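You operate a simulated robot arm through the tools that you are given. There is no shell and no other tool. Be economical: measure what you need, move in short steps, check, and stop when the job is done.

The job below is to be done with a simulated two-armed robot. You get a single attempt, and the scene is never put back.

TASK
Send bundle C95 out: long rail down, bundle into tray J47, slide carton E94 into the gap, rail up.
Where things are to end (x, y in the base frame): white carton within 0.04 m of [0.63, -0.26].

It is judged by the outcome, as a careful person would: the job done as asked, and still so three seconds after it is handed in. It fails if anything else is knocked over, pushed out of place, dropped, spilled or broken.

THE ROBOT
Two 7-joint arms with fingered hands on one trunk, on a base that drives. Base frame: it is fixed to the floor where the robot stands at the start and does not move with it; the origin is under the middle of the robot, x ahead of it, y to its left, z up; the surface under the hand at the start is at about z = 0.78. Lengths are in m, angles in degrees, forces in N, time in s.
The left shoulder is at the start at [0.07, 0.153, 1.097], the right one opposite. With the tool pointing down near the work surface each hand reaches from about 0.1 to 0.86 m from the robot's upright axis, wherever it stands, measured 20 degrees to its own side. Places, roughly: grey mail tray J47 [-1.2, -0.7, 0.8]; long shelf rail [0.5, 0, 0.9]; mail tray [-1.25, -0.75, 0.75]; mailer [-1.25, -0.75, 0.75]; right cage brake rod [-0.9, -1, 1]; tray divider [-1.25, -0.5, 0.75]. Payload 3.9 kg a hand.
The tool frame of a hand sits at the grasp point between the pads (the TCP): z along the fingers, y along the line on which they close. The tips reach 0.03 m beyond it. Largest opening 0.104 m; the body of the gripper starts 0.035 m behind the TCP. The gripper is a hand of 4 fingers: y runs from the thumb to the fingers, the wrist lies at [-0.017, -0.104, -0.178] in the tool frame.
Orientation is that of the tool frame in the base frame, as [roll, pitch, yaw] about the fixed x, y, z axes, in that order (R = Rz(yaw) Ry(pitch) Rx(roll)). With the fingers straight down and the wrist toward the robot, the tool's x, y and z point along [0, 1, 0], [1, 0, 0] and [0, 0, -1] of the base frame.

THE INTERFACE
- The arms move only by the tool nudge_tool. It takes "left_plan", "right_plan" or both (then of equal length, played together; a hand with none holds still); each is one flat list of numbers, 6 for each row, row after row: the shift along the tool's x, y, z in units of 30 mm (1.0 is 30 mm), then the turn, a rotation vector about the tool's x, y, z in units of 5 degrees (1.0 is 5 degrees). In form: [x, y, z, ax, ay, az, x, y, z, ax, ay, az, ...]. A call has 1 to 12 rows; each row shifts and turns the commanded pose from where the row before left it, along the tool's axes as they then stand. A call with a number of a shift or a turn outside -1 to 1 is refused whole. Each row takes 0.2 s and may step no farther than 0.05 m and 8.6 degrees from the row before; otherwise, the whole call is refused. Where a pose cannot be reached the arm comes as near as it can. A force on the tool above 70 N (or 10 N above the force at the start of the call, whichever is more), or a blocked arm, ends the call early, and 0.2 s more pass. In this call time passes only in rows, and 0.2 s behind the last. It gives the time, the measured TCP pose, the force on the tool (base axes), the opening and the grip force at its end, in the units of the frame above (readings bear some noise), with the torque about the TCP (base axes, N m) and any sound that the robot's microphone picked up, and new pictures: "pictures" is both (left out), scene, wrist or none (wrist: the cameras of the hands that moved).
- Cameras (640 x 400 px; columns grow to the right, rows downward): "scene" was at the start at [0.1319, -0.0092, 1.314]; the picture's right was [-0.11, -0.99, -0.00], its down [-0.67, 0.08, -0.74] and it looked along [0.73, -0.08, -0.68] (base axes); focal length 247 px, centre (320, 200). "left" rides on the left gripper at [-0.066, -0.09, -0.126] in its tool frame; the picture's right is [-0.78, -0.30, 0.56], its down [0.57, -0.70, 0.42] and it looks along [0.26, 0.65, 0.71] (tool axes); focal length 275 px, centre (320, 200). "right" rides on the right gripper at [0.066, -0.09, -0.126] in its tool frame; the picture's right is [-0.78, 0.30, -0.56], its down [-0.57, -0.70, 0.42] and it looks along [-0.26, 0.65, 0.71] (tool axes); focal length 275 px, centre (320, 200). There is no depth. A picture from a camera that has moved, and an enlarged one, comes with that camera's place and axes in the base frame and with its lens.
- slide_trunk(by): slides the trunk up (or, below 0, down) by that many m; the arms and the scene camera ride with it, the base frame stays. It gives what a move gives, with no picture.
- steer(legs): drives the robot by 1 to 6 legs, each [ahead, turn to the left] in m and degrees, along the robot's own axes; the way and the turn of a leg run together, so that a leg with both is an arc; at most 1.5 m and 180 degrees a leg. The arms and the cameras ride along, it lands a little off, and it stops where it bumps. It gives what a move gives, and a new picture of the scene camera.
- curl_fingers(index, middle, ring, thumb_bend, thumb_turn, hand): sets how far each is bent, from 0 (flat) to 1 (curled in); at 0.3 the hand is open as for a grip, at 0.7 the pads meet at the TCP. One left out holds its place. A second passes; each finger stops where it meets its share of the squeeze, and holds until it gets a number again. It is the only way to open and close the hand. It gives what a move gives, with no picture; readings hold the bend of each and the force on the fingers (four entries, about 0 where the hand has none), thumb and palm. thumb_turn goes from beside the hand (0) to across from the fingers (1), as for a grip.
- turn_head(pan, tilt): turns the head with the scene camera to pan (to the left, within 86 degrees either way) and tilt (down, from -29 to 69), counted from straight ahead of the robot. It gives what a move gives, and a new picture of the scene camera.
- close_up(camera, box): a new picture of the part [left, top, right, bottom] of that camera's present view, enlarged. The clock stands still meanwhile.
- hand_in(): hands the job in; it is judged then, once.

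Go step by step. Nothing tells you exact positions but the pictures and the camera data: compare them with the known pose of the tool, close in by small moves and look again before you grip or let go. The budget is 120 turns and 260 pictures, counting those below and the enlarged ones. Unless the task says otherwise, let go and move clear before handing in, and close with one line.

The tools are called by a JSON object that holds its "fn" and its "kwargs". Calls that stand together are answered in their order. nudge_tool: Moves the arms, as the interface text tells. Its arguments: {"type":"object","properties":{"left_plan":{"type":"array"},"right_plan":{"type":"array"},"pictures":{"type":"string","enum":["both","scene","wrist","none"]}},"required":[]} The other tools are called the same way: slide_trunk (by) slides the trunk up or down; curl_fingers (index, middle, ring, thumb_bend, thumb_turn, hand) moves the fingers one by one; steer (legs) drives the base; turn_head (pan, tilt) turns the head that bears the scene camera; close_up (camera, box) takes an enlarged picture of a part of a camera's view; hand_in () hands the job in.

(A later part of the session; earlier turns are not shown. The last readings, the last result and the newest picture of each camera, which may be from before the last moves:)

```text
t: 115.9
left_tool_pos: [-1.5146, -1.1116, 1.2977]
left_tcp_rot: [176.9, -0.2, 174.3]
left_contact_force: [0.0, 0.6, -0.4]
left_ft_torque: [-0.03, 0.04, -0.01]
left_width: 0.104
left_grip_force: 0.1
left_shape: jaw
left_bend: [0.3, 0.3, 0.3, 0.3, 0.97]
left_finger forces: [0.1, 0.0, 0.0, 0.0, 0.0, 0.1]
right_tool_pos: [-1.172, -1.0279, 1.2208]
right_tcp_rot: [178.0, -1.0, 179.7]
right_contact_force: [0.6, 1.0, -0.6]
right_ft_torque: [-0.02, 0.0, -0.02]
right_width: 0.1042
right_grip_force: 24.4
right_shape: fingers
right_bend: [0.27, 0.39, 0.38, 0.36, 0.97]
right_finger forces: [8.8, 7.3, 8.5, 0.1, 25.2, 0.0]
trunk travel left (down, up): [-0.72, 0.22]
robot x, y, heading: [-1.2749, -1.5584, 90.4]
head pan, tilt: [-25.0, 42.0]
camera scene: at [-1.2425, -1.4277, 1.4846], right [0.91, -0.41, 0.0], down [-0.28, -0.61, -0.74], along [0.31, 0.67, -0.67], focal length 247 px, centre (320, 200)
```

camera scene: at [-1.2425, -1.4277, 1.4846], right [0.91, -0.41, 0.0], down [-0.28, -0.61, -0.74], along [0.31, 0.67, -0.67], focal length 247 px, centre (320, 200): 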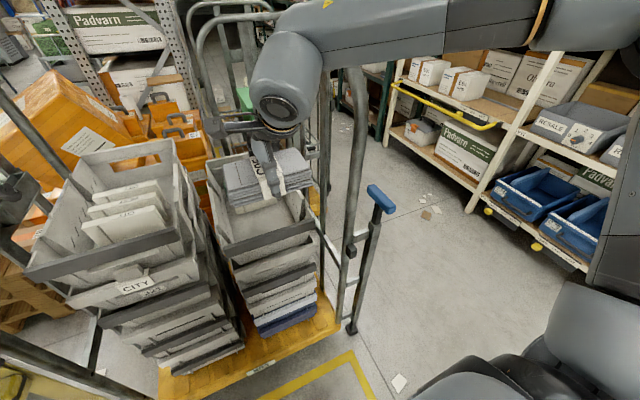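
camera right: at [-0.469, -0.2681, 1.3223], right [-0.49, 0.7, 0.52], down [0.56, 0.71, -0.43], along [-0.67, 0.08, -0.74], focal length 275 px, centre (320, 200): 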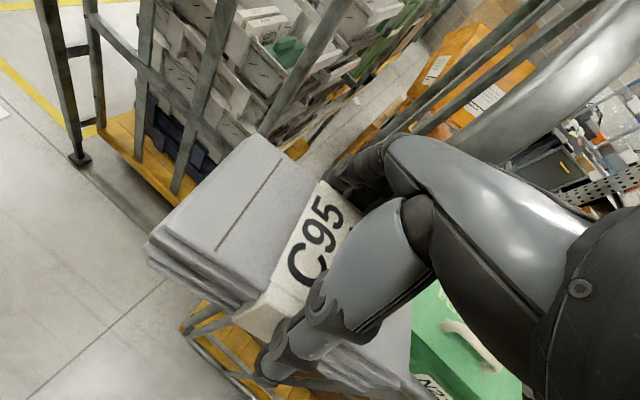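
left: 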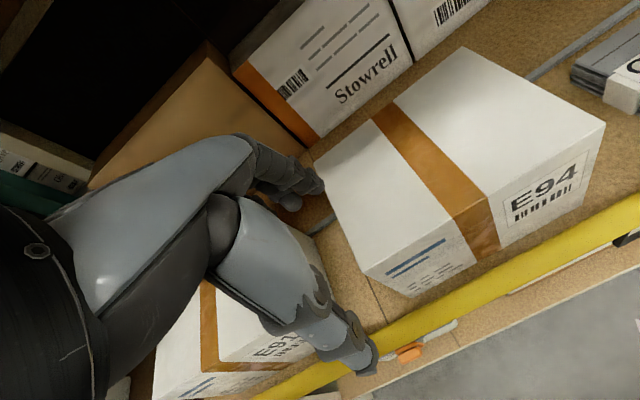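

The forearm passes close in front of the hoop's top. I'll raise the trunk so it passes above, then finish extending over the tray.

{"fn": "slide_trunk", "kwargs": {"by": 0.15}}

{"fn": "nudge_tool", "kwargs": {"right_plan": [0, 1, 0, 0, 0, 0, 0, 1, 0, 0, 0, 0, 0, 1, 0, 0, 0, 0, 0, 1, 0, 0, 0, 0], "pictures": "scene"}}

```text
t: 117.6
left_tool_pos: [-1.5153, -1.1141, 1.4491]
left_tcp_rot: [176.6, -0.1, 174.4]
left_contact_force: [0.6, -0.4, 0.1]
left_ft_torque: [0.01, 0.02, 0.01]
left_width: 0.1038
left_grip_force: 0.1
left_shape: jaw
left_bend: [0.3, 0.3, 0.3, 0.3, 0.97]
left_finger forces: [0.0, 0.1, 0.0, 0.0, 0.1, 0.1]
right_tool_pos: [-1.1719, -1.0319, 1.3718]
right_tcp_rot: [177.9, -0.9, 179.7]
right_contact_force: [-0.3, -0.3, -0.9]
right_ft_torque: [0.01, -0.02, 0.03]
right_width: 0.1044
right_grip_force: 25.1
right_shape: fingers
right_bend: [0.27, 0.39, 0.38, 0.36, 0.97]
right_finger forces: [8.7, 7.2, 8.6, 0.0, 25.2, 0.1]
trunk travel left (down, up): [-0.87, 0.07]
robot x, y, heading: [-1.2757, -1.5542, 90.5]
head pan, tilt: [-25.0, 42.0]
```

```text
t: 118.6
left_tool_pos: [-1.5161, -1.116, 1.4502]
left_tcp_rot: [176.6, 0.1, 174.4]
left_contact_force: [-0.9, 0.0, -0.1]
left_ft_torque: [0.02, -0.02, 0.0]
left_width: 0.1041
left_grip_force: 0.0
left_shape: jaw
left_bend: [0.3, 0.3, 0.3, 0.3, 0.97]
left_finger forces: [0.1, 0.0, 0.0, 0.1, 0.0, 0.0]
right_tool_pos: [-1.1606, -0.9716, 1.3748]
right_tcp_rot: [177.6, -1.0, 179.8]
right_contact_force: [0.3, 0.2, -1.1]
right_ft_torque: [0.01, 0.0, 0.03]
right_width: 0.1041
right_grip_force: 24.9
right_shape: fingers
right_bend: [0.27, 0.39, 0.38, 0.36, 0.97]
right_finger forces: [8.9, 7.2, 8.6, 0.0, 25.3, 0.1]
right hand out of reach, approached as far as the arm can: row 2, 3, 4
trunk travel left (down, up): [-0.87, 0.07]
robot x, y, heading: [-1.2751, -1.555, 90.5]
head pan, tilt: [-25.0, 42.0]
camera scene: at [-1.2434, -1.4316, 1.635], right [0.91, -0.41, 0.0], down [-0.28, -0.61, -0.74], along [0.31, 0.68, -0.67], focal length 247 px, centre (320, 200)
```

scene: 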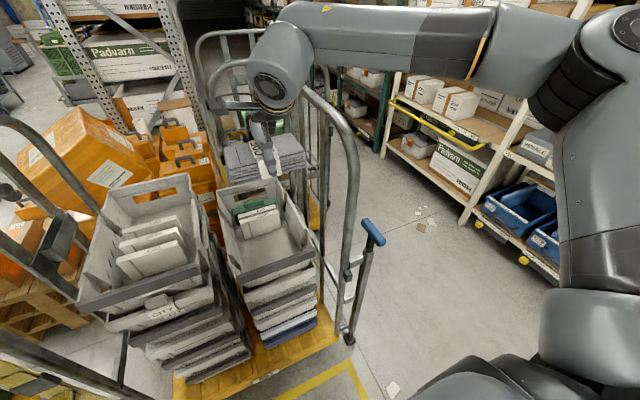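

{"fn": "nudge_tool", "kwargs": {"right_plan": [0.1, 0.9, 1, 0, 0, 0, 0.1, 0.9, 1, 0, 0, 0, 0.1, 0.9, 1, 0, 0, 0, 0.1, 0.9, 1, 0, 0, 0, 0.1, 0.9, 1, 0, 0, 0, 0, 0.9, 1, 0, 0, 0], "pictures": "both"}}

```text
t: 120.0
left_tool_pos: [-1.5136, -1.1143, 1.4496]
left_tcp_rot: [176.7, -0.1, 174.2]
left_contact_force: [0.6, 0.7, 0.2]
left_ft_torque: [0.04, -0.03, -0.01]
left_width: 0.104
left_grip_force: 0.1
left_shape: jaw
left_bend: [0.3, 0.3, 0.3, 0.3, 0.97]
left_finger forces: [0.1, 0.1, 0.0, 0.1, 0.0, 0.1]
right_tool_pos: [-1.0726, -0.9333, 1.2496]
right_tcp_rot: [177.8, -1.0, 179.9]
right_contact_force: [-0.2, -0.2, -1.0]
right_ft_torque: [0.03, 0.0, -0.02]
right_width: 0.1041
right_grip_force: 25.5
right_shape: fingers
right_bend: [0.27, 0.39, 0.38, 0.36, 0.97]
right_finger forces: [8.8, 7.2, 8.5, 0.0, 25.1, 0.1]
right hand out of reach, approached as far as the arm can: row 1, 2, 3, 4, 5, 6
trunk travel left (down, up): [-0.87, 0.07]
robot x, y, heading: [-1.2794, -1.5594, 90.6]
head pan, tilt: [-25.0, 42.0]
camera scene: at [-1.2418, -1.4299, 1.6348], right [0.91, -0.41, 0.0], down [-0.28, -0.61, -0.74], along [0.31, 0.68, -0.67], focal length 247 px, centre (320, 200)
camera right: at [-1.1375, -1.0272, 1.3733], right [0.79, 0.27, 0.55], down [0.56, -0.69, -0.46], along [0.25, 0.67, -0.69], focal length 275 px, centre (320, 200)
```

scene: 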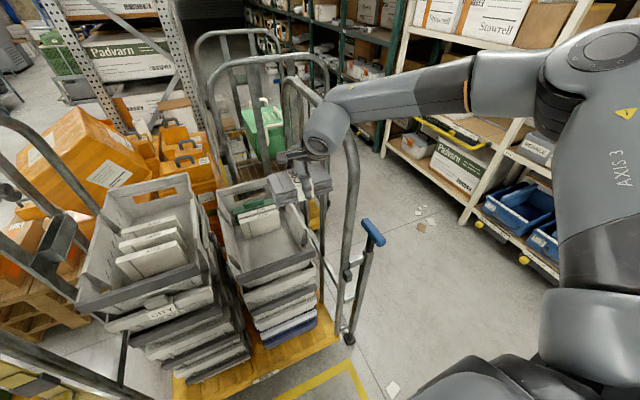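
right: 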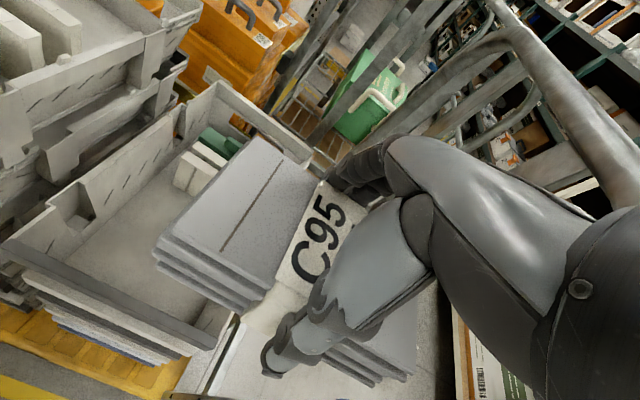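

The arm can't reach that far to its left side; the target should lie to the right of the right shoulder. I'll withdraw the hand, then shift the robot about 0.2 m to the left with a back-and-forward wiggle.

{"fn": "nudge_tool", "kwargs": {"right_plan": [0, -0.8, -0.7, 0, 0, 0, 0, -0.9, -0.7, 0, 0, 0, 0, -1, -0.5, 0, 0, 0, 0, -1, 0, 0, 0, 0, 0, -1, 0, 0, 0, 0], "left_plan": [-0.7, 0, 0, 0, 0, 0, -0.7, 0, 0, 0, 0, 0, -0.7, 0, 0, 0, 0, 0, -0.7, 0, 0, 0, 0, 0, -0.7, 0, 0, 0, 0, 0], "pictures": "none"}}

{"fn": "steer", "kwargs": {"legs": [[-0.35, 0], [0, 25], [0.47, 0], [0, -25]]}}

```text
t: 121.2
left_tool_pos: [-1.4092, -1.1269, 1.4513]
left_tcp_rot: [176.7, -0.2, 174.4]
left_contact_force: [0.4, -0.5, 0.5]
left_ft_torque: [-0.01, 0.03, 0.02]
left_width: 0.104
left_grip_force: 0.0
left_shape: jaw
left_bend: [0.3, 0.3, 0.3, 0.3, 0.97]
left_finger forces: [0.0, 0.0, 0.0, 0.0, 0.0, 0.0]
right_tool_pos: [-1.069, -1.0803, 1.3032]
right_tcp_rot: [177.7, -1.1, 179.7]
right_contact_force: [-0.1, -1.1, -1.2]
right_ft_torque: [0.01, 0.04, -0.01]
right_width: 0.1043
right_grip_force: 25.5
right_shape: fingers
right_bend: [0.27, 0.39, 0.38, 0.36, 0.97]
right_finger forces: [8.8, 7.2, 8.7, 0.0, 25.1, 0.0]
trunk travel left (down, up): [-0.87, 0.07]
robot x, y, heading: [-1.2761, -1.5542, 90.5]
head pan, tilt: [-25.0, 42.0]
```

```text
t: 128.4
left_tool_pos: [-1.6082, -1.0525, 1.4496]
left_tcp_rot: [176.9, -0.1, 174.2]
left_contact_force: [-0.4, -0.1, 0.2]
left_ft_torque: [0.02, 0.01, -0.01]
left_width: 0.1043
left_grip_force: 0.0
left_shape: jaw
left_bend: [0.3, 0.3, 0.3, 0.3, 0.97]
left_finger forces: [0.1, 0.1, 0.1, 0.0, 0.1, 0.0]
right_tool_pos: [-1.2687, -1.0049, 1.3031]
right_tcp_rot: [177.8, -0.9, 179.7]
right_contact_force: [0.3, -0.4, -1.2]
right_ft_torque: [-0.04, -0.01, -0.02]
right_width: 0.104
right_grip_force: 24.5
right_shape: fingers
right_bend: [0.27, 0.39, 0.38, 0.37, 0.97]
right_finger forces: [8.7, 7.2, 8.5, 0.1, 24.8, 0.1]
trunk travel left (down, up): [-0.87, 0.07]
robot x, y, heading: [-1.4736, -1.4825, 90.0]
head pan, tilt: [-25.0, 42.0]
camera scene: at [-1.4404, -1.3577, 1.635], right [0.91, -0.42, 0.0], down [-0.28, -0.61, -0.74], along [0.31, 0.68, -0.67], focal length 247 px, centre (320, 200)
```

scene: 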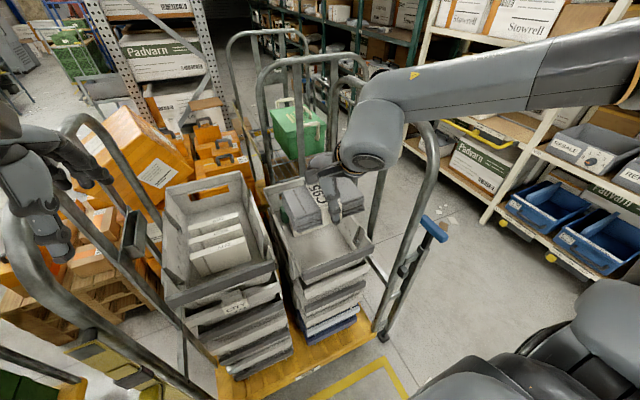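

Now the tray is to the right of the shoulder. Extending over it in steps.

{"fn": "nudge_tool", "kwargs": {"right_plan": [-0.6, 0.8, 0.3, 0, 0, 0, -0.6, 0.8, 0.3, 0, 0, 0, -0.6, 0.8, 0.3, 0, 0, 0, -0.6, 0.8, 0.3, 0, 0, 0, -0.6, 0.8, 0.3, 0, 0, 0], "pictures": "scene"}}

```text
t: 129.6
left_tool_pos: [-1.6065, -1.0495, 1.4493]
left_tcp_rot: [176.9, -0.1, 174.3]
left_contact_force: [-0.1, 0.1, 1.1]
left_ft_torque: [-0.03, -0.02, 0.02]
left_width: 0.1041
left_grip_force: 0.1
left_shape: jaw
left_bend: [0.3, 0.3, 0.3, 0.3, 0.97]
left_finger forces: [0.0, 0.0, 0.1, 0.0, 0.1, 0.1]
right_tool_pos: [-1.1767, -0.8808, 1.2594]
right_tcp_rot: [177.9, -1.1, 179.6]
right_contact_force: [0.0, 0.3, -1.4]
right_ft_torque: [0.0, -0.02, 0.01]
right_width: 0.1041
right_grip_force: 24.8
right_shape: fingers
right_bend: [0.27, 0.39, 0.38, 0.37, 0.97]
right_finger forces: [8.7, 7.2, 8.6, 0.1, 24.9, 0.1]
trunk travel left (down, up): [-0.87, 0.07]
robot x, y, heading: [-1.4727, -1.4838, 90.6]
head pan, tilt: [-25.0, 42.0]
camera scene: at [-1.4373, -1.3547, 1.6346], right [0.91, -0.42, 0.0], down [-0.28, -0.61, -0.74], along [0.31, 0.67, -0.67], focal length 247 px, centre (320, 200)
```

scene: 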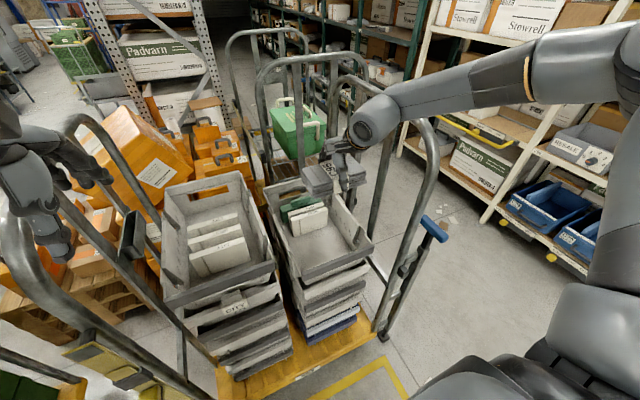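

{"fn": "nudge_tool", "kwargs": {"right_plan": [0, 0.8, 0.9, 0.3, -0.2, 0, 0, 0.8, 0.9, 0.1, 0, 0, 0, 0.7, 0.9, 0, 0, 0, 0, 0.3, 0.9, 0, 0, 0, 0, 0, 1, 0, 0, 0, 0, 0, 1, 0, 0, 0, 0, 0, 1, 0, 0, 0], "pictures": "both"}}

```text
t: 131.2
left_tool_pos: [-1.6063, -1.0507, 1.4506]
left_tcp_rot: [176.8, -0.1, 174.3]
left_contact_force: [0.8, 0.2, 0.9]
left_ft_torque: [-0.02, -0.01, 0.03]
left_width: 0.1039
left_grip_force: 0.0
left_shape: jaw
left_bend: [0.3, 0.3, 0.3, 0.3, 0.97]
left_finger forces: [0.0, 0.0, 0.1, 0.1, 0.1, 0.0]
right_tool_pos: [-1.1491, -0.8966, 1.132]
right_tcp_rot: [179.8, -0.1, 179.5]
right_contact_force: [-0.3, 0.0, -0.6]
right_ft_torque: [-0.01, -0.03, 0.0]
right_width: 0.1038
right_grip_force: 24.5
right_shape: fingers
right_bend: [0.27, 0.39, 0.38, 0.37, 0.97]
right_finger forces: [8.7, 7.2, 8.4, 0.0, 24.8, 0.1]
right hand out of reach, approached as far as the arm can: row 2, 3, 4, 5, 6, 7
trunk travel left (down, up): [-0.87, 0.07]
robot x, y, heading: [-1.4719, -1.486, 90.0]
head pan, tilt: [-25.0, 42.0]
camera scene: at [-1.4381, -1.358, 1.635], right [0.91, -0.42, 0.0], down [-0.28, -0.61, -0.74], along [0.31, 0.68, -0.67], focal length 247 px, centre (320, 200)
camera right: at [-1.2166, -0.9859, 1.2571], right [0.78, 0.29, 0.56], down [0.57, -0.7, -0.43], along [0.27, 0.65, -0.71], focal length 275 px, centre (320, 200)
```

scene: 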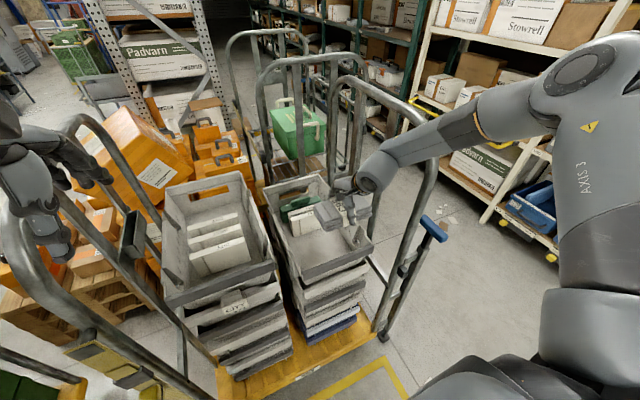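
right: 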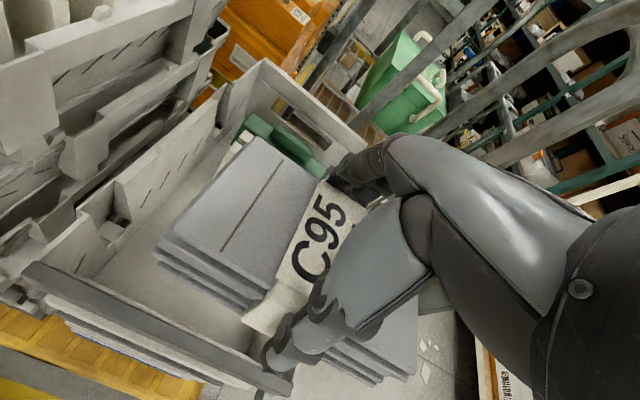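

The trunk is too high for that reach. I'll lower the trunk a little with the arm as it is, then extend.

{"fn": "slide_trunk", "kwargs": {"by": -0.11}}

{"fn": "nudge_tool", "kwargs": {"right_plan": [0.2, 0.5, 0, 0, 0, 0, 0.3, 0.6, 0, 0, 0, 0, 0.3, 0.7, 0, 0, 0, 0, 0.2, 0.7, 0, 0, 0, 0], "pictures": "scene"}}

```text
t: 132.6
left_tool_pos: [-1.6061, -1.05, 1.3401]
left_tcp_rot: [176.8, -0.1, 174.4]
left_contact_force: [0.2, 0.3, -0.3]
left_ft_torque: [-0.01, 0.03, -0.04]
left_width: 0.104
left_grip_force: 0.1
left_shape: jaw
left_bend: [0.3, 0.3, 0.3, 0.3, 0.97]
left_finger forces: [0.0, 0.0, 0.1, 0.0, 0.1, 0.0]
right_tool_pos: [-1.1491, -0.8958, 1.0217]
right_tcp_rot: [179.9, -0.1, 179.5]
right_contact_force: [-0.7, 0.2, -1.5]
right_ft_torque: [0.02, 0.0, -0.04]
right_width: 0.1037
right_grip_force: 24.7
right_shape: fingers
right_bend: [0.27, 0.39, 0.38, 0.37, 0.97]
right_finger forces: [8.7, 7.2, 8.5, 0.0, 24.8, 0.1]
trunk travel left (down, up): [-0.76, 0.18]
robot x, y, heading: [-1.4735, -1.487, 90.1]
head pan, tilt: [-25.0, 42.0]
```

```text
t: 133.6
left_tool_pos: [-1.608, -1.0501, 1.3395]
left_tcp_rot: [176.8, -0.1, 174.3]
left_contact_force: [-0.9, -0.3, 0.3]
left_ft_torque: [0.01, 0.0, -0.02]
left_width: 0.1039
left_grip_force: 0.0
left_shape: jaw
left_bend: [0.3, 0.3, 0.3, 0.3, 0.97]
left_finger forces: [0.0, 0.1, 0.1, 0.0, 0.0, 0.0]
right_tool_pos: [-1.1648, -0.8657, 1.0609]
right_tcp_rot: [179.8, 0.0, 179.5]
right_contact_force: [-0.1, -0.4, -1.1]
right_ft_torque: [0.02, 0.01, 0.0]
right_width: 0.1039
right_grip_force: 24.9
right_shape: fingers
right_bend: [0.27, 0.39, 0.38, 0.37, 0.97]
right_finger forces: [8.6, 7.2, 8.6, 0.0, 24.8, 0.0]
right hand out of reach, approached as far as the arm can: row 1, 2, 3, 4
trunk travel left (down, up): [-0.76, 0.18]
robot x, y, heading: [-1.4707, -1.481, 90.5]
head pan, tilt: [-25.0, 42.0]
camera scene: at [-1.4382, -1.3567, 1.5248], right [0.91, -0.42, 0.0], down [-0.28, -0.61, -0.74], along [0.31, 0.67, -0.67], focal length 247 px, centre (320, 200)
```

scene: 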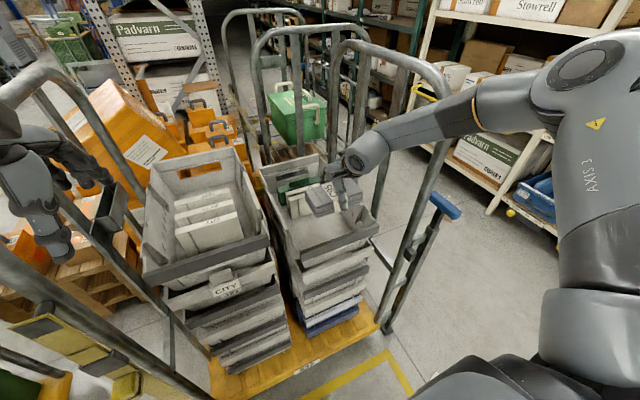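

The forearm needs to be more level. I'll raise the hand relative to the shoulder while lowering the trunk, then extend.

{"fn": "nudge_tool", "kwargs": {"right_plan": [0, -0.2, -1, 0, 0, 0, 0, 0, -1, 0, 0, 0, 0, 0, -1, 0, 0, 0, 0, 0, -1, 0, 0, 0], "pictures": "none"}}

{"fn": "slide_trunk", "kwargs": {"by": -0.18}}

{"fn": "nudge_tool", "kwargs": {"right_plan": [0, 0.2, -0.5, 0, 0, 0, 0, 0.7, -0.2, 0, 0, 0, 0, 0.7, 0, 0, 0, 0], "pictures": "both"}}

```text
t: 134.6
left_tool_pos: [-1.6066, -1.0526, 1.3403]
left_tcp_rot: [176.8, -0.1, 174.3]
left_contact_force: [-0.5, 0.6, -0.3]
left_ft_torque: [0.01, -0.02, -0.04]
left_width: 0.1038
left_grip_force: 0.0
left_shape: jaw
left_bend: [0.3, 0.3, 0.3, 0.3, 0.97]
left_finger forces: [0.1, 0.0, 0.0, 0.0, 0.1, 0.0]
right_tool_pos: [-1.1645, -0.8731, 1.1811]
right_tcp_rot: [179.8, 0.0, 179.5]
right_contact_force: [1.3, -0.5, -1.3]
right_ft_torque: [-0.01, -0.02, -0.01]
right_width: 0.1039
right_grip_force: 24.6
right_shape: fingers
right_bend: [0.27, 0.39, 0.38, 0.37, 0.97]
right_finger forces: [8.6, 7.2, 8.5, 0.0, 24.7, 0.1]
trunk travel left (down, up): [-0.76, 0.18]
robot x, y, heading: [-1.4744, -1.4805, 90.4]
head pan, tilt: [-25.0, 42.0]
```

```text
t: 136.6
left_tool_pos: [-1.6063, -1.051, 1.1608]
left_tcp_rot: [176.8, -0.2, 174.3]
left_contact_force: [0.3, -0.2, 0.5]
left_ft_torque: [0.0, -0.05, 0.0]
left_width: 0.104
left_grip_force: 0.1
left_shape: jaw
left_bend: [0.3, 0.3, 0.3, 0.3, 0.97]
left_finger forces: [0.1, 0.0, 0.1, 0.1, 0.0, 0.0]
right_tool_pos: [-1.1646, -0.8731, 0.9984]
right_tcp_rot: [179.8, 0.0, 179.4]
right_contact_force: [0.9, 0.7, -1.3]
right_ft_torque: [-0.01, -0.02, 0.04]
right_width: 0.1037
right_grip_force: 24.8
right_shape: fingers
right_bend: [0.27, 0.39, 0.38, 0.37, 0.97]
right_finger forces: [8.7, 7.3, 8.6, 0.1, 24.6, 0.1]
trunk travel left (down, up): [-0.58, 0.36]
robot x, y, heading: [-1.4752, -1.4839, 90.5]
head pan, tilt: [-25.0, 42.0]
```

```text
t: 137.4
left_tool_pos: [-1.6074, -1.0492, 1.1604]
left_tcp_rot: [177.0, -0.2, 174.5]
left_contact_force: [0.0, -0.1, -0.1]
left_ft_torque: [-0.02, 0.01, 0.02]
left_width: 0.1039
left_grip_force: 0.0
left_shape: jaw
left_bend: [0.3, 0.3, 0.3, 0.3, 0.97]
left_finger forces: [0.0, 0.0, 0.0, 0.0, 0.1, 0.0]
right_tool_pos: [-1.1649, -0.8235, 1.0192]
right_tcp_rot: [179.8, 0.0, 179.6]
right_contact_force: [0.7, -0.2, -1.1]
right_ft_torque: [0.01, -0.02, 0.01]
right_width: 0.1037
right_grip_force: 24.6
right_shape: fingers
right_bend: [0.27, 0.39, 0.38, 0.37, 0.97]
right_finger forces: [8.5, 7.1, 8.4, 0.0, 24.8, 0.1]
trunk travel left (down, up): [-0.58, 0.36]
robot x, y, heading: [-1.47, -1.484, 90.3]
head pan, tilt: [-25.0, 42.0]
camera scene: at [-1.4384, -1.3558, 1.3447], right [0.91, -0.42, 0.0], down [-0.28, -0.61, -0.74], along [0.31, 0.67, -0.67], focal length 247 px, centre (320, 200)
camera right: at [-1.2318, -0.9133, 1.1458], right [0.78, 0.29, 0.56], down [0.57, -0.71, -0.43], along [0.27, 0.65, -0.71], focal length 275 px, centre (320, 200)
```

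scene: 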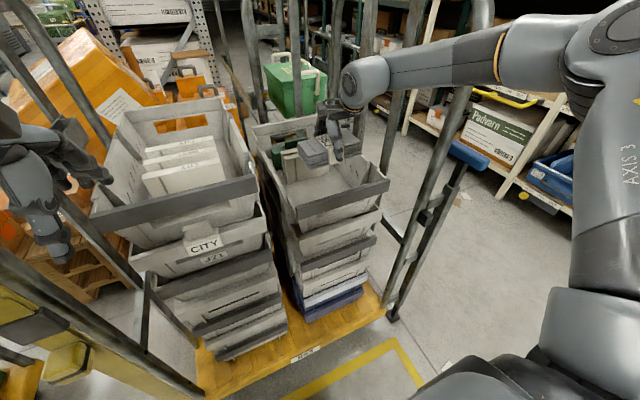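
right: 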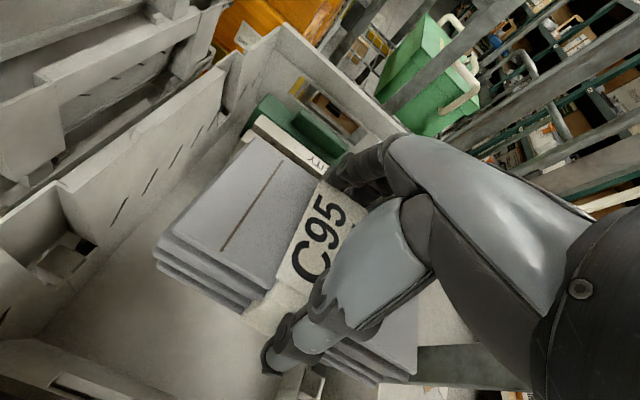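

Over the tray with clearance all round. I'll centre slightly and lower inside.

{"fn": "nudge_tool", "kwargs": {"right_plan": [0.35, 0.6, 0.5, 0, 0, 0, 0, 0, 0.8, 0, 0, 0, 0, 0, 0.8, 0, 0, 0, 0, 0, 0.8, 0, 0, 0, 0, 0, 0.8, 0, 0, 0], "pictures": "both"}}

```text
t: 138.6
left_tool_pos: [-1.6079, -1.0508, 1.1604]
left_tcp_rot: [176.8, 0.0, 174.3]
left_contact_force: [0.0, 0.3, -0.6]
left_ft_torque: [0.01, -0.05, -0.01]
left_width: 0.104
left_grip_force: 0.1
left_shape: jaw
left_bend: [0.3, 0.3, 0.3, 0.3, 0.97]
left_finger forces: [0.0, 0.1, 0.1, 0.1, 0.1, 0.0]
right_tool_pos: [-1.1643, -0.8381, 0.9239]
right_tcp_rot: [179.7, 0.0, 179.5]
right_contact_force: [-0.2, 0.0, -0.9]
right_ft_torque: [0.07, 0.03, 0.01]
right_width: 0.1033
right_grip_force: 24.3
right_shape: fingers
right_bend: [0.27, 0.39, 0.38, 0.37, 0.97]
right_finger forces: [8.6, 7.2, 8.5, 0.1, 24.7, 0.0]
right hand out of reach, approached as far as the arm can: row 2, 3, 4, 5
trunk travel left (down, up): [-0.58, 0.36]
robot x, y, heading: [-1.4705, -1.4834, 90.3]
head pan, tilt: [-25.0, 42.0]
camera scene: at [-1.4379, -1.3573, 1.3449], right [0.91, -0.42, 0.0], down [-0.28, -0.61, -0.74], along [0.31, 0.67, -0.67], focal length 247 px, centre (320, 200)
camera right: at [-1.233, -0.9286, 1.0492], right [0.78, 0.29, 0.56], down [0.57, -0.7, -0.43], along [0.27, 0.65, -0.71], focal length 275 px, centre (320, 200)
```

scene: 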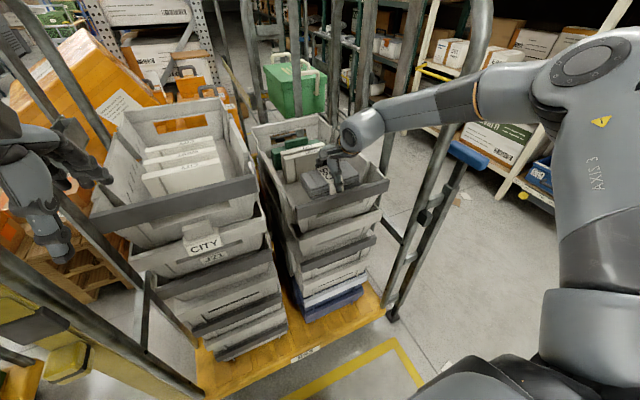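
right: 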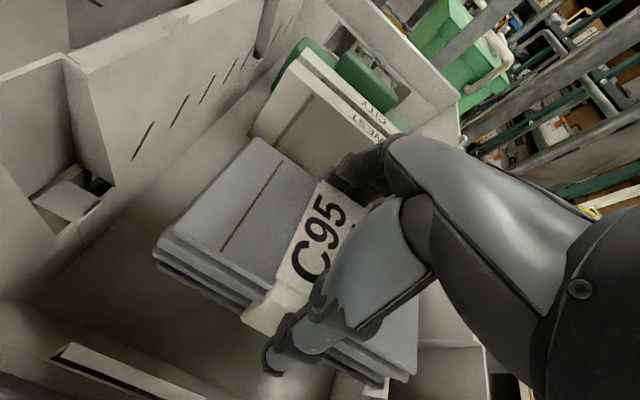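

Lowering pulls the hand slightly back, so I'll drive 3.5 cm forward and lower by the trunk instead.

{"fn": "steer", "kwargs": {"legs": [[0.035, 0]]}}

{"fn": "slide_trunk", "kwargs": {"by": -0.04}}

{"fn": "close_up", "kwargs": {"camera": "right", "box": [0, 0, 640, 400]}}

```text
t: 139.5
left_tool_pos: [-1.607, -1.0225, 1.1625]
left_tcp_rot: [176.5, -0.1, 174.2]
left_contact_force: [0.3, -0.9, 0.0]
left_ft_torque: [0.02, 0.0, -0.02]
left_width: 0.104
left_grip_force: 0.0
left_shape: jaw
left_bend: [0.3, 0.3, 0.3, 0.3, 0.97]
left_finger forces: [0.1, 0.0, 0.0, 0.0, 0.0, 0.0]
right_tool_pos: [-1.1658, -0.8075, 0.928]
right_tcp_rot: [179.4, -0.1, 179.5]
right_contact_force: [-1.0, -0.8, -1.2]
right_ft_torque: [0.03, -0.02, 0.0]
right_width: 0.1035
right_grip_force: 24.7
right_shape: fingers
right_bend: [0.27, 0.39, 0.38, 0.37, 0.97]
right_finger forces: [8.7, 7.2, 8.6, 0.0, 24.8, 0.0]
trunk travel left (down, up): [-0.58, 0.36]
robot x, y, heading: [-1.4691, -1.4495, 90.2]
head pan, tilt: [-25.0, 42.0]
camera scene: at [-1.4384, -1.329, 1.3456], right [0.91, -0.42, 0.0], down [-0.28, -0.6, -0.75], along [0.31, 0.68, -0.67], focal length 247 px, centre (320, 200)
```

scene: 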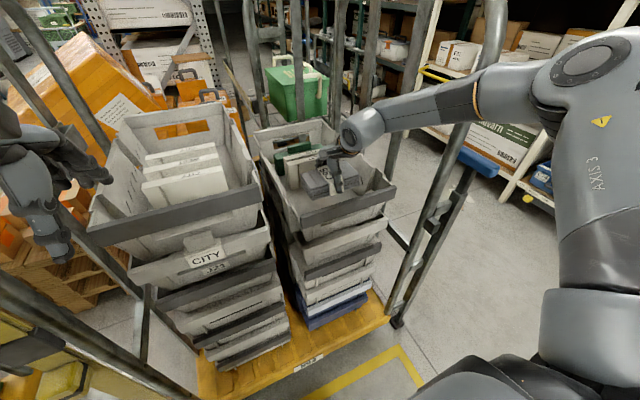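

```text
t: 140.3
left_tool_pos: [-1.6058, -1.0169, 1.1199]
left_tcp_rot: [176.9, -0.1, 174.4]
left_contact_force: [-0.5, -0.5, 0.9]
left_ft_torque: [0.01, 0.01, 0.01]
left_width: 0.104
left_grip_force: 0.0
left_shape: jaw
left_bend: [0.3, 0.3, 0.3, 0.3, 0.97]
left_finger forces: [0.0, 0.0, 0.1, 0.0, 0.0, 0.1]
right_tool_pos: [-1.1653, -0.8037, 0.885]
right_tcp_rot: [179.8, 0.0, 179.5]
right_contact_force: [0.4, -0.3, -0.4]
right_ft_torque: [0.02, -0.03, -0.04]
right_width: 0.1038
right_grip_force: 24.3
right_shape: fingers
right_bend: [0.27, 0.39, 0.38, 0.37, 0.97]
right_finger forces: [8.6, 7.2, 8.5, 0.0, 24.7, 0.1]
trunk travel left (down, up): [-0.54, 0.4]
robot x, y, heading: [-1.472, -1.4474, 90.3]
head pan, tilt: [-25.0, 42.0]
```

```text
1.00 times, centred on (320, 200) of right (not enlarged: the box is as wide or as high as the picture)
camera zoom: at [-1.2332, -0.8937, 1.0094], right [0.78, 0.29, 0.56], down [0.57, -0.7, -0.43], along [0.27, 0.65, -0.71], focal length 275 px, centre (320, 200)
```

zoom: 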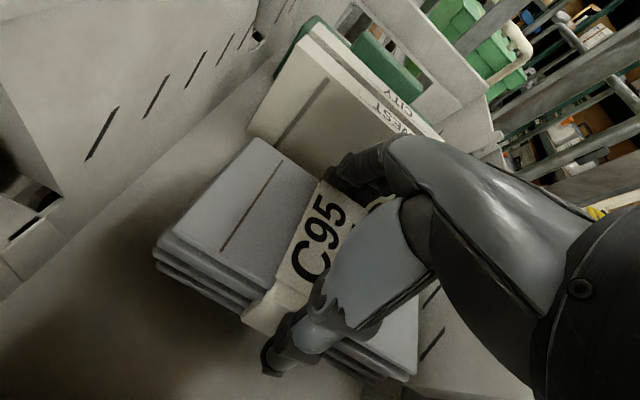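

Well inside the tray. Lowering gently until it touches the floor.

{"fn": "slide_trunk", "kwargs": {"by": -0.025}}

{"fn": "slide_trunk", "kwargs": {"by": -0.012}}

{"fn": "close_up", "kwargs": {"camera": "right", "box": [0, 0, 640, 400]}}

```text
t: 141.0
left_tool_pos: [-1.6063, -1.0174, 1.0944]
left_tcp_rot: [176.8, -0.1, 174.3]
left_contact_force: [-0.5, 0.0, -0.3]
left_ft_torque: [0.01, -0.01, -0.02]
left_width: 0.104
left_grip_force: 0.0
left_shape: jaw
left_bend: [0.3, 0.3, 0.3, 0.3, 0.97]
left_finger forces: [0.1, 0.0, 0.1, 0.0, 0.0, 0.1]
right_tool_pos: [-1.1652, -0.8045, 0.8606]
right_tcp_rot: [179.6, 0.0, 179.4]
right_contact_force: [0.9, 0.5, 1.9]
right_ft_torque: [0.21, 0.19, -0.1]
right_width: 0.104
right_grip_force: 25.8
right_shape: fingers
right_bend: [0.27, 0.39, 0.38, 0.37, 0.97]
right_finger forces: [10.7, 7.4, 8.9, 0.0, 25.2, 0.1]
trunk travel left (down, up): [-0.515, 0.425]
robot x, y, heading: [-1.4733, -1.4473, 90.2]
head pan, tilt: [-25.0, 42.0]
```

```text
t: 141.6
left_tool_pos: [-1.6081, -1.0208, 1.0854]
left_tcp_rot: [176.5, -0.1, 174.3]
left_contact_force: [-0.5, 0.6, -0.8]
left_ft_torque: [0.02, 0.01, -0.01]
left_width: 0.1038
left_grip_force: 0.1
left_shape: jaw
left_bend: [0.3, 0.3, 0.3, 0.3, 0.97]
left_finger forces: [0.0, 0.1, 0.0, 0.0, 0.1, 0.0]
right_tool_pos: [-1.1672, -0.8041, 0.8546]
right_tcp_rot: [178.8, 0.0, 179.4]
right_contact_force: [4.3, -3.9, 29.0]
right_ft_torque: [1.3, -0.1, -0.08]
right_width: 0.1056
right_grip_force: 29.0
right_shape: fingers
right_bend: [0.27, 0.39, 0.37, 0.37, 0.98]
right_finger forces: [13.6, 7.6, 8.2, 0.0, 28.8, 0.1]
trunk travel left (down, up): [-0.503, 0.437]
robot x, y, heading: [-1.4739, -1.4472, 90.3]
head pan, tilt: [-25.0, 42.0]
```

```text
1.00 times, centred on (320, 200) of right (not enlarged: the box is as wide or as high as the picture)
camera zoom: at [-1.2337, -0.8969, 0.9788], right [0.78, 0.28, 0.56], down [0.57, -0.7, -0.44], along [0.27, 0.66, -0.7], focal length 275 px, centre (320, 200)
```

zoom: 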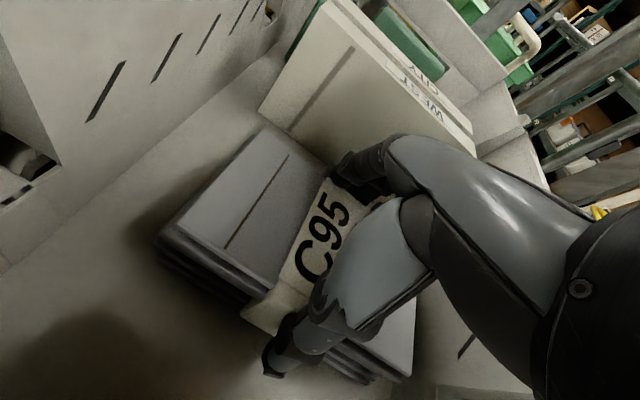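

It rests on the tray floor. Ease up a few mm, then release.

{"fn": "slide_trunk", "kwargs": {"by": 0.006}}

{"fn": "curl_fingers", "kwargs": {"hand": "right", "index": 0.2, "middle": 0.2, "ring": 0.2, "thumb_bend": 0.2}}

{"fn": "slide_trunk", "kwargs": {"by": 0.06}}

{"fn": "close_up", "kwargs": {"camera": "right", "box": [0, 0, 640, 400]}}

```text
t: 142.2
left_tool_pos: [-1.609, -1.0191, 1.0901]
left_tcp_rot: [176.5, -0.1, 174.3]
left_contact_force: [0.3, 0.3, -0.3]
left_ft_torque: [0.0, 0.0, 0.01]
left_width: 0.1042
left_grip_force: 0.1
left_shape: jaw
left_bend: [0.3, 0.3, 0.3, 0.3, 0.97]
left_finger forces: [0.0, 0.0, 0.0, 0.1, 0.0, 0.1]
right_tool_pos: [-1.1649, -0.8045, 0.8551]
right_tcp_rot: [179.5, 0.0, 179.5]
right_contact_force: [4.8, 2.3, 19.5]
right_ft_torque: [1.15, -0.06, -0.06]
right_width: 0.1052
right_grip_force: 27.5
right_shape: fingers
right_bend: [0.26, 0.38, 0.37, 0.37, 0.98]
right_finger forces: [13.9, 8.1, 8.8, 0.0, 25.0, 0.0]
trunk travel left (down, up): [-0.509, 0.431]
robot x, y, heading: [-1.4696, -1.4459, 90.0]
head pan, tilt: [-25.0, 42.0]
```

```text
t: 143.2
left_tool_pos: [-1.6066, -1.0176, 1.0896]
left_tcp_rot: [176.7, -0.1, 174.3]
left_contact_force: [0.4, 0.1, 0.0]
left_ft_torque: [0.0, 0.0, -0.01]
left_width: 0.1041
left_grip_force: 0.1
left_shape: jaw
left_bend: [0.3, 0.3, 0.3, 0.3, 0.97]
left_finger forces: [0.0, 0.1, 0.0, 0.0, 0.1, 0.0]
right_tool_pos: [-1.1663, -0.8047, 0.8531]
right_tcp_rot: [179.7, 0.0, 179.4]
right_contact_force: [0.3, -0.6, 0.7]
right_ft_torque: [0.0, -0.02, 0.02]
right_width: 0.1265
right_grip_force: 0.0
right_shape: fingers
right_bend: [0.2, 0.2, 0.2, 0.2, 1.0]
right_finger forces: [0.0, 0.0, 0.0, 0.0, 0.1, 0.0]
trunk travel left (down, up): [-0.509, 0.431]
robot x, y, heading: [-1.4705, -1.4494, 90.3]
head pan, tilt: [-25.0, 42.0]
```

```text
t: 144.2
left_tool_pos: [-1.6071, -1.0178, 1.1491]
left_tcp_rot: [176.7, -0.1, 174.3]
left_contact_force: [-0.8, 0.1, -0.1]
left_ft_torque: [-0.01, 0.0, 0.01]
left_width: 0.1042
left_grip_force: 0.0
left_shape: jaw
left_bend: [0.3, 0.3, 0.3, 0.3, 0.97]
left_finger forces: [0.1, 0.0, 0.0, 0.0, 0.0, 0.1]
right_tool_pos: [-1.166, -0.8047, 0.9136]
right_tcp_rot: [179.6, 0.0, 179.5]
right_contact_force: [-0.2, -1.0, 0.2]
right_ft_torque: [-0.02, 0.02, -0.03]
right_width: 0.1265
right_grip_force: 0.0
right_shape: fingers
right_bend: [0.2, 0.2, 0.2, 0.2, 1.0]
right_finger forces: [0.0, 0.1, 0.0, 0.1, 0.0, 0.0]
trunk travel left (down, up): [-0.569, 0.371]
robot x, y, heading: [-1.4769, -1.4501, 90.2]
head pan, tilt: [-25.0, 42.0]
```

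```text
1.00 times, centred on (320, 200) of right (not enlarged: the box is as wide or as high as the picture)
camera zoom: at [-1.2331, -0.8937, 1.0384], right [0.78, 0.29, 0.56], down [0.57, -0.7, -0.43], along [0.27, 0.65, -0.71], focal length 275 px, centre (320, 200)
```

zoom: 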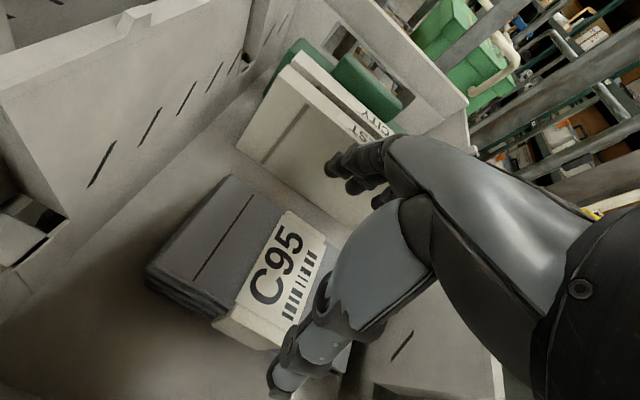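

Bundle C95 lies flat in tray J47 with everything else undisturbed. Now I'll raise clear and back out.

{"fn": "slide_trunk", "kwargs": {"by": 0.2}}

{"fn": "steer", "kwargs": {"legs": [[-0.4, 0]]}}

{"fn": "nudge_tool", "kwargs": {"right_plan": [0, -1, 0, 0, 0, 0, 0, -1, 0, 0, 0, 0, 0, -1, 0, 0, 0, 0, 0, -1, 0, 0, 0, 0, 0, -1, 0, 0, 0, 0, 0, -1, 0, 0, 0, 0, 0, -1, 0, 0, 0, 0, 0, -1, 0, 0, 0, 0], "pictures": "scene"}}

```text
t: 146.4
left_tool_pos: [-1.6066, -1.0162, 1.3492]
left_tcp_rot: [176.8, -0.1, 174.3]
left_contact_force: [0.1, 0.8, -0.2]
left_ft_torque: [-0.02, 0.01, 0.03]
left_width: 0.1039
left_grip_force: 0.2
left_shape: jaw
left_bend: [0.3, 0.3, 0.3, 0.3, 0.97]
left_finger forces: [0.0, 0.1, 0.0, 0.0, 0.0, 0.1]
right_tool_pos: [-1.1666, -0.8042, 1.1131]
right_tcp_rot: [179.7, 0.1, 179.5]
right_contact_force: [-0.3, 0.7, -0.7]
right_ft_torque: [0.01, 0.0, 0.0]
right_width: 0.1264
right_grip_force: 0.1
right_shape: fingers
right_bend: [0.2, 0.2, 0.2, 0.2, 1.0]
right_finger forces: [0.1, 0.0, 0.0, 0.1, 0.1, 0.1]
trunk travel left (down, up): [-0.769, 0.171]
robot x, y, heading: [-1.4746, -1.4494, 90.2]
head pan, tilt: [-25.0, 42.0]
```

```text
t: 148.8
left_tool_pos: [-1.605, -1.4128, 1.3484]
left_tcp_rot: [176.7, -0.1, 174.5]
left_contact_force: [-0.2, 0.0, 0.6]
left_ft_torque: [0.01, -0.02, 0.01]
left_width: 0.1039
left_grip_force: 0.0
left_shape: jaw
left_bend: [0.3, 0.3, 0.3, 0.3, 0.97]
left_finger forces: [0.0, 0.0, 0.0, 0.1, 0.0, 0.0]
right_tool_pos: [-1.1647, -1.1997, 1.1127]
right_tcp_rot: [179.7, 0.0, 179.7]
right_contact_force: [0.3, 0.2, 0.7]
right_ft_torque: [-0.01, 0.02, -0.02]
right_width: 0.1266
right_grip_force: 0.1
right_shape: fingers
right_bend: [0.2, 0.2, 0.2, 0.2, 1.0]
right_finger forces: [0.1, 0.0, 0.0, 0.0, 0.1, 0.0]
trunk travel left (down, up): [-0.769, 0.171]
robot x, y, heading: [-1.4685, -1.8447, 90.2]
head pan, tilt: [-25.0, 42.0]
camera scene: at [-1.4366, -1.7178, 1.5337], right [0.91, -0.42, 0.0], down [-0.28, -0.61, -0.74], along [0.31, 0.67, -0.67], focal length 247 px, centre (320, 200)
```

scene: 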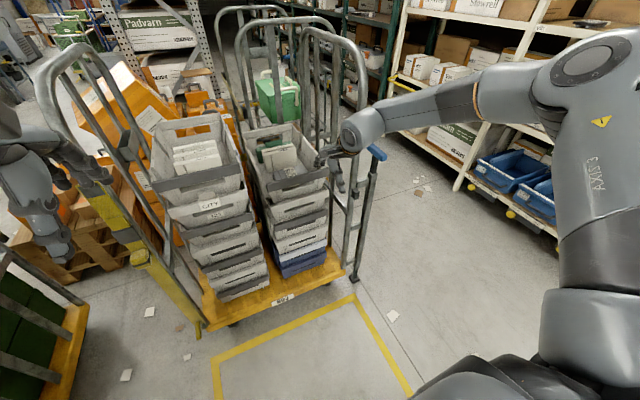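

```text
t: 150.6
left_tool_pos: [-1.6073, -1.415, 1.3498]
left_tcp_rot: [176.8, -0.1, 174.4]
left_contact_force: [0.2, 0.2, 0.1]
left_ft_torque: [-0.02, -0.01, 0.0]
left_width: 0.1041
left_grip_force: 0.0
left_shape: jaw
left_bend: [0.3, 0.3, 0.3, 0.3, 0.97]
left_finger forces: [0.0, 0.0, 0.1, 0.1, 0.1, 0.0]
right_tool_pos: [-1.1678, -1.4414, 1.1132]
right_tcp_rot: [179.6, 0.1, 179.5]
right_contact_force: [-0.1, -1.4, 0.2]
right_ft_torque: [0.04, 0.0, 0.0]
right_width: 0.1266
right_grip_force: 0.2
right_shape: fingers
right_bend: [0.2, 0.2, 0.2, 0.2, 1.0]
right_finger forces: [0.1, 0.1, 0.0, 0.1, 0.0, 0.0]
trunk travel left (down, up): [-0.769, 0.171]
robot x, y, heading: [-1.4711, -1.8438, 90.5]
head pan, tilt: [-25.0, 42.0]
camera scene: at [-1.4385, -1.7212, 1.534], right [0.91, -0.42, 0.0], down [-0.28, -0.61, -0.74], along [0.31, 0.68, -0.67], focal length 247 px, centre (320, 200)
```

scene: 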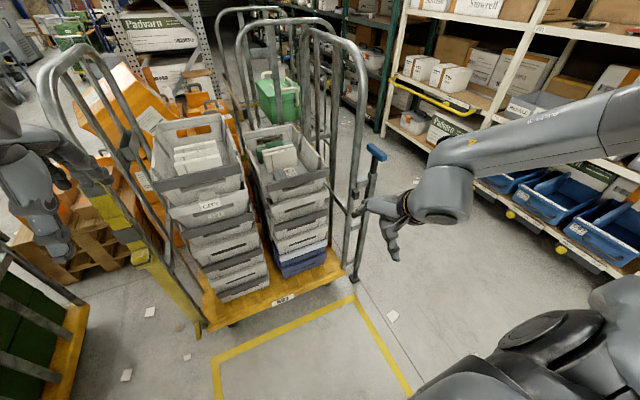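

Now back to the shelf: turn right, drive +x, and then look before going up the aisle.

{"fn": "steer", "kwargs": {"legs": [[0, -90.5], [1.43, 0], [0, 90]]}}

{"fn": "slide_trunk", "kwargs": {"by": -0.05}}

{"fn": "turn_head", "kwargs": {"pan": 0, "tilt": 25}}

```text
t: 163.6
left_tool_pos: [0.2624, -1.4978, 1.3594]
left_tcp_rot: [173.7, 4.7, 117.1]
left_contact_force: [-0.7, -1.2, -0.1]
left_ft_torque: [0.01, 0.01, -0.01]
left_width: 0.1039
left_grip_force: 0.0
left_shape: jaw
left_bend: [0.3, 0.3, 0.3, 0.3, 0.97]
left_finger forces: [0.1, 0.0, 0.1, 0.0, 0.0, 0.0]
right_tool_pos: [0.4956, -1.8653, 1.1076]
right_tcp_rot: [-179.0, 2.4, 124.2]
right_contact_force: [-3.7, -8.4, -0.3]
right_ft_torque: [0.05, -0.1, -0.23]
right_width: 0.1191
right_grip_force: 4.2
right_shape: fingers
right_bend: [0.24, 0.2, 0.2, 0.2, 1.0]
right_finger forces: [8.4, 0.0, 0.1, 0.1, 0.1, 0.0]
trunk travel left (down, up): [-0.769, 0.171]
robot x, y, heading: [-0.0143, -1.846, 36.8]
head pan, tilt: [-25.0, 42.0]
stopped in leg 3: the force on the tool passed its limit at 80 N (the readings are from after the stop); the commanded pose is now the measured one
camera scene: at [0.1023, -1.8037, 1.5343], right [0.2, -0.98, 0.0], down [-0.65, -0.13, -0.75], along [0.73, 0.15, -0.67], focal length 247 px, centre (320, 200)
```

scene: 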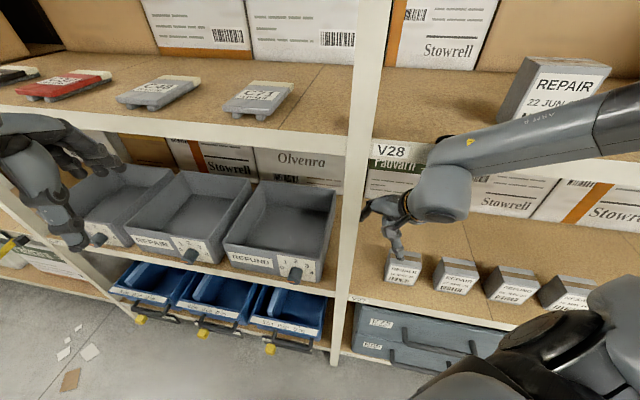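

```text
t: 164.5
left_tool_pos: [0.2614, -1.4908, 1.3062]
left_tcp_rot: [174.7, 3.3, 118.7]
left_contact_force: [0.6, -0.7, -0.4]
left_ft_torque: [-0.01, 0.02, -0.02]
left_width: 0.1039
left_grip_force: 0.0
left_shape: jaw
left_bend: [0.3, 0.3, 0.3, 0.3, 0.97]
left_finger forces: [0.0, 0.0, 0.0, 0.1, 0.1, 0.0]
right_tool_pos: [0.5005, -1.8644, 1.056]
right_tcp_rot: [-178.8, 2.1, 124.2]
right_contact_force: [6.3, -8.4, 0.1]
right_ft_torque: [0.1, 0.06, -0.67]
right_width: 0.1259
right_grip_force: 5.8
right_shape: fingers
right_bend: [0.21, 0.2, 0.2, 0.2, 1.0]
right_finger forces: [11.3, 0.0, 0.0, 0.0, 0.0, 0.0]
trunk travel left (down, up): [-0.719, 0.221]
robot x, y, heading: [-0.0133, -1.8455, 36.6]
head pan, tilt: [-25.0, 42.0]
```

```text
t: 165.4
left_tool_pos: [0.2612, -1.4911, 1.3057]
left_tcp_rot: [174.7, 3.4, 118.3]
left_contact_force: [-0.1, -0.7, 0.8]
left_ft_torque: [0.02, 0.03, -0.01]
left_width: 0.1042
left_grip_force: 0.1
left_shape: jaw
left_bend: [0.3, 0.3, 0.3, 0.3, 0.97]
left_finger forces: [0.0, 0.0, 0.0, 0.0, 0.0, 0.0]
right_tool_pos: [0.4999, -1.8648, 1.0565]
right_tcp_rot: [-178.8, 2.2, 124.3]
right_contact_force: [6.8, -8.9, -2.7]
right_ft_torque: [-0.01, 0.19, -0.68]
right_width: 0.1256
right_grip_force: 5.3
right_shape: fingers
right_bend: [0.21, 0.2, 0.2, 0.2, 1.0]
right_finger forces: [11.2, 0.0, 0.1, 0.1, 0.0, 0.0]
trunk travel left (down, up): [-0.719, 0.221]
robot x, y, heading: [-0.0175, -1.8477, 36.6]
head pan, tilt: [0.0, 25.0]
camera scene: at [0.0991, -1.7632, 1.5099], right [0.6, -0.8, 0.0], down [-0.34, -0.25, -0.91], along [0.73, 0.54, -0.42], focal length 247 px, centre (320, 200)
```

scene: 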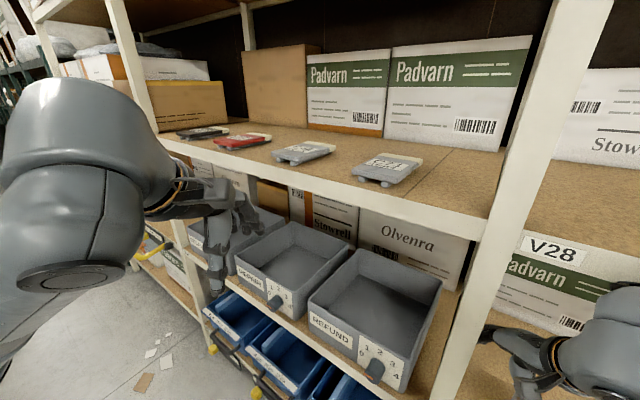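

The right index finger touched the V28 post. I'll turn back a few degrees, back off by 0.25 m, and then turn with more room.

{"fn": "steer", "kwargs": {"legs": [[0, -12], [-0.25, 0]]}}

{"fn": "close_up", "kwargs": {"camera": "scene", "box": [0, 0, 640, 400]}}

```text
t: 168.0
left_tool_pos: [0.1022, -1.657, 1.3045]
left_tcp_rot: [174.8, 3.4, 106.5]
left_contact_force: [-1.2, -0.3, 0.4]
left_ft_torque: [0.01, 0.01, 0.02]
left_width: 0.104
left_grip_force: 0.0
left_shape: jaw
left_bend: [0.3, 0.3, 0.3, 0.3, 0.97]
left_finger forces: [0.1, 0.0, 0.0, 0.0, 0.0, 0.0]
right_tool_pos: [0.2595, -2.0725, 1.056]
right_tcp_rot: [-178.9, 2.4, 112.4]
right_contact_force: [-0.2, -0.1, 0.5]
right_ft_torque: [-0.03, 0.0, 0.0]
right_width: 0.1261
right_grip_force: 0.0
right_shape: fingers
right_bend: [0.2, 0.2, 0.2, 0.2, 1.0]
right_finger forces: [0.0, 0.1, 0.0, 0.1, 0.0, 0.1]
trunk travel left (down, up): [-0.719, 0.221]
robot x, y, heading: [-0.2458, -1.9488, 24.5]
head pan, tilt: [0.0, 25.0]
camera scene: at [-0.1135, -1.8896, 1.5099], right [0.42, -0.91, 0.0], down [-0.39, -0.18, -0.91], along [0.82, 0.38, -0.42], focal length 247 px, centre (320, 200)
```

scene: 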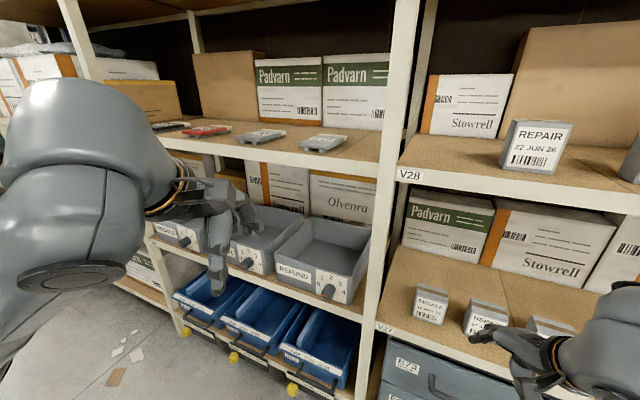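

```text
1.00 times, centred on (320, 200) of scene (not enlarged: the box is as wide or as high as the picture)
camera zoom: at [-0.1135, -1.8896, 1.5099], right [0.42, -0.91, 0.0], down [-0.39, -0.18, -0.91], along [0.82, 0.38, -0.42], focal length 247 px, centre (320, 200)
```

zoom: 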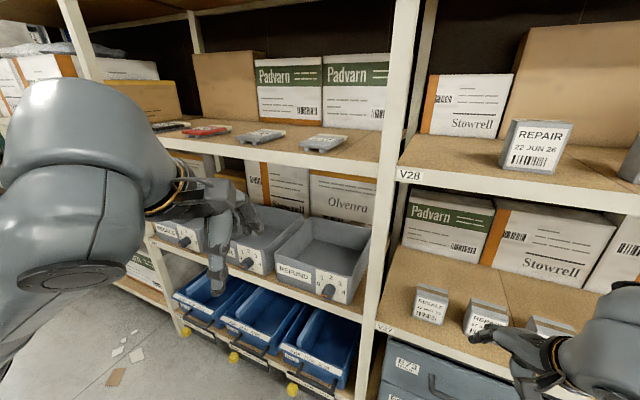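

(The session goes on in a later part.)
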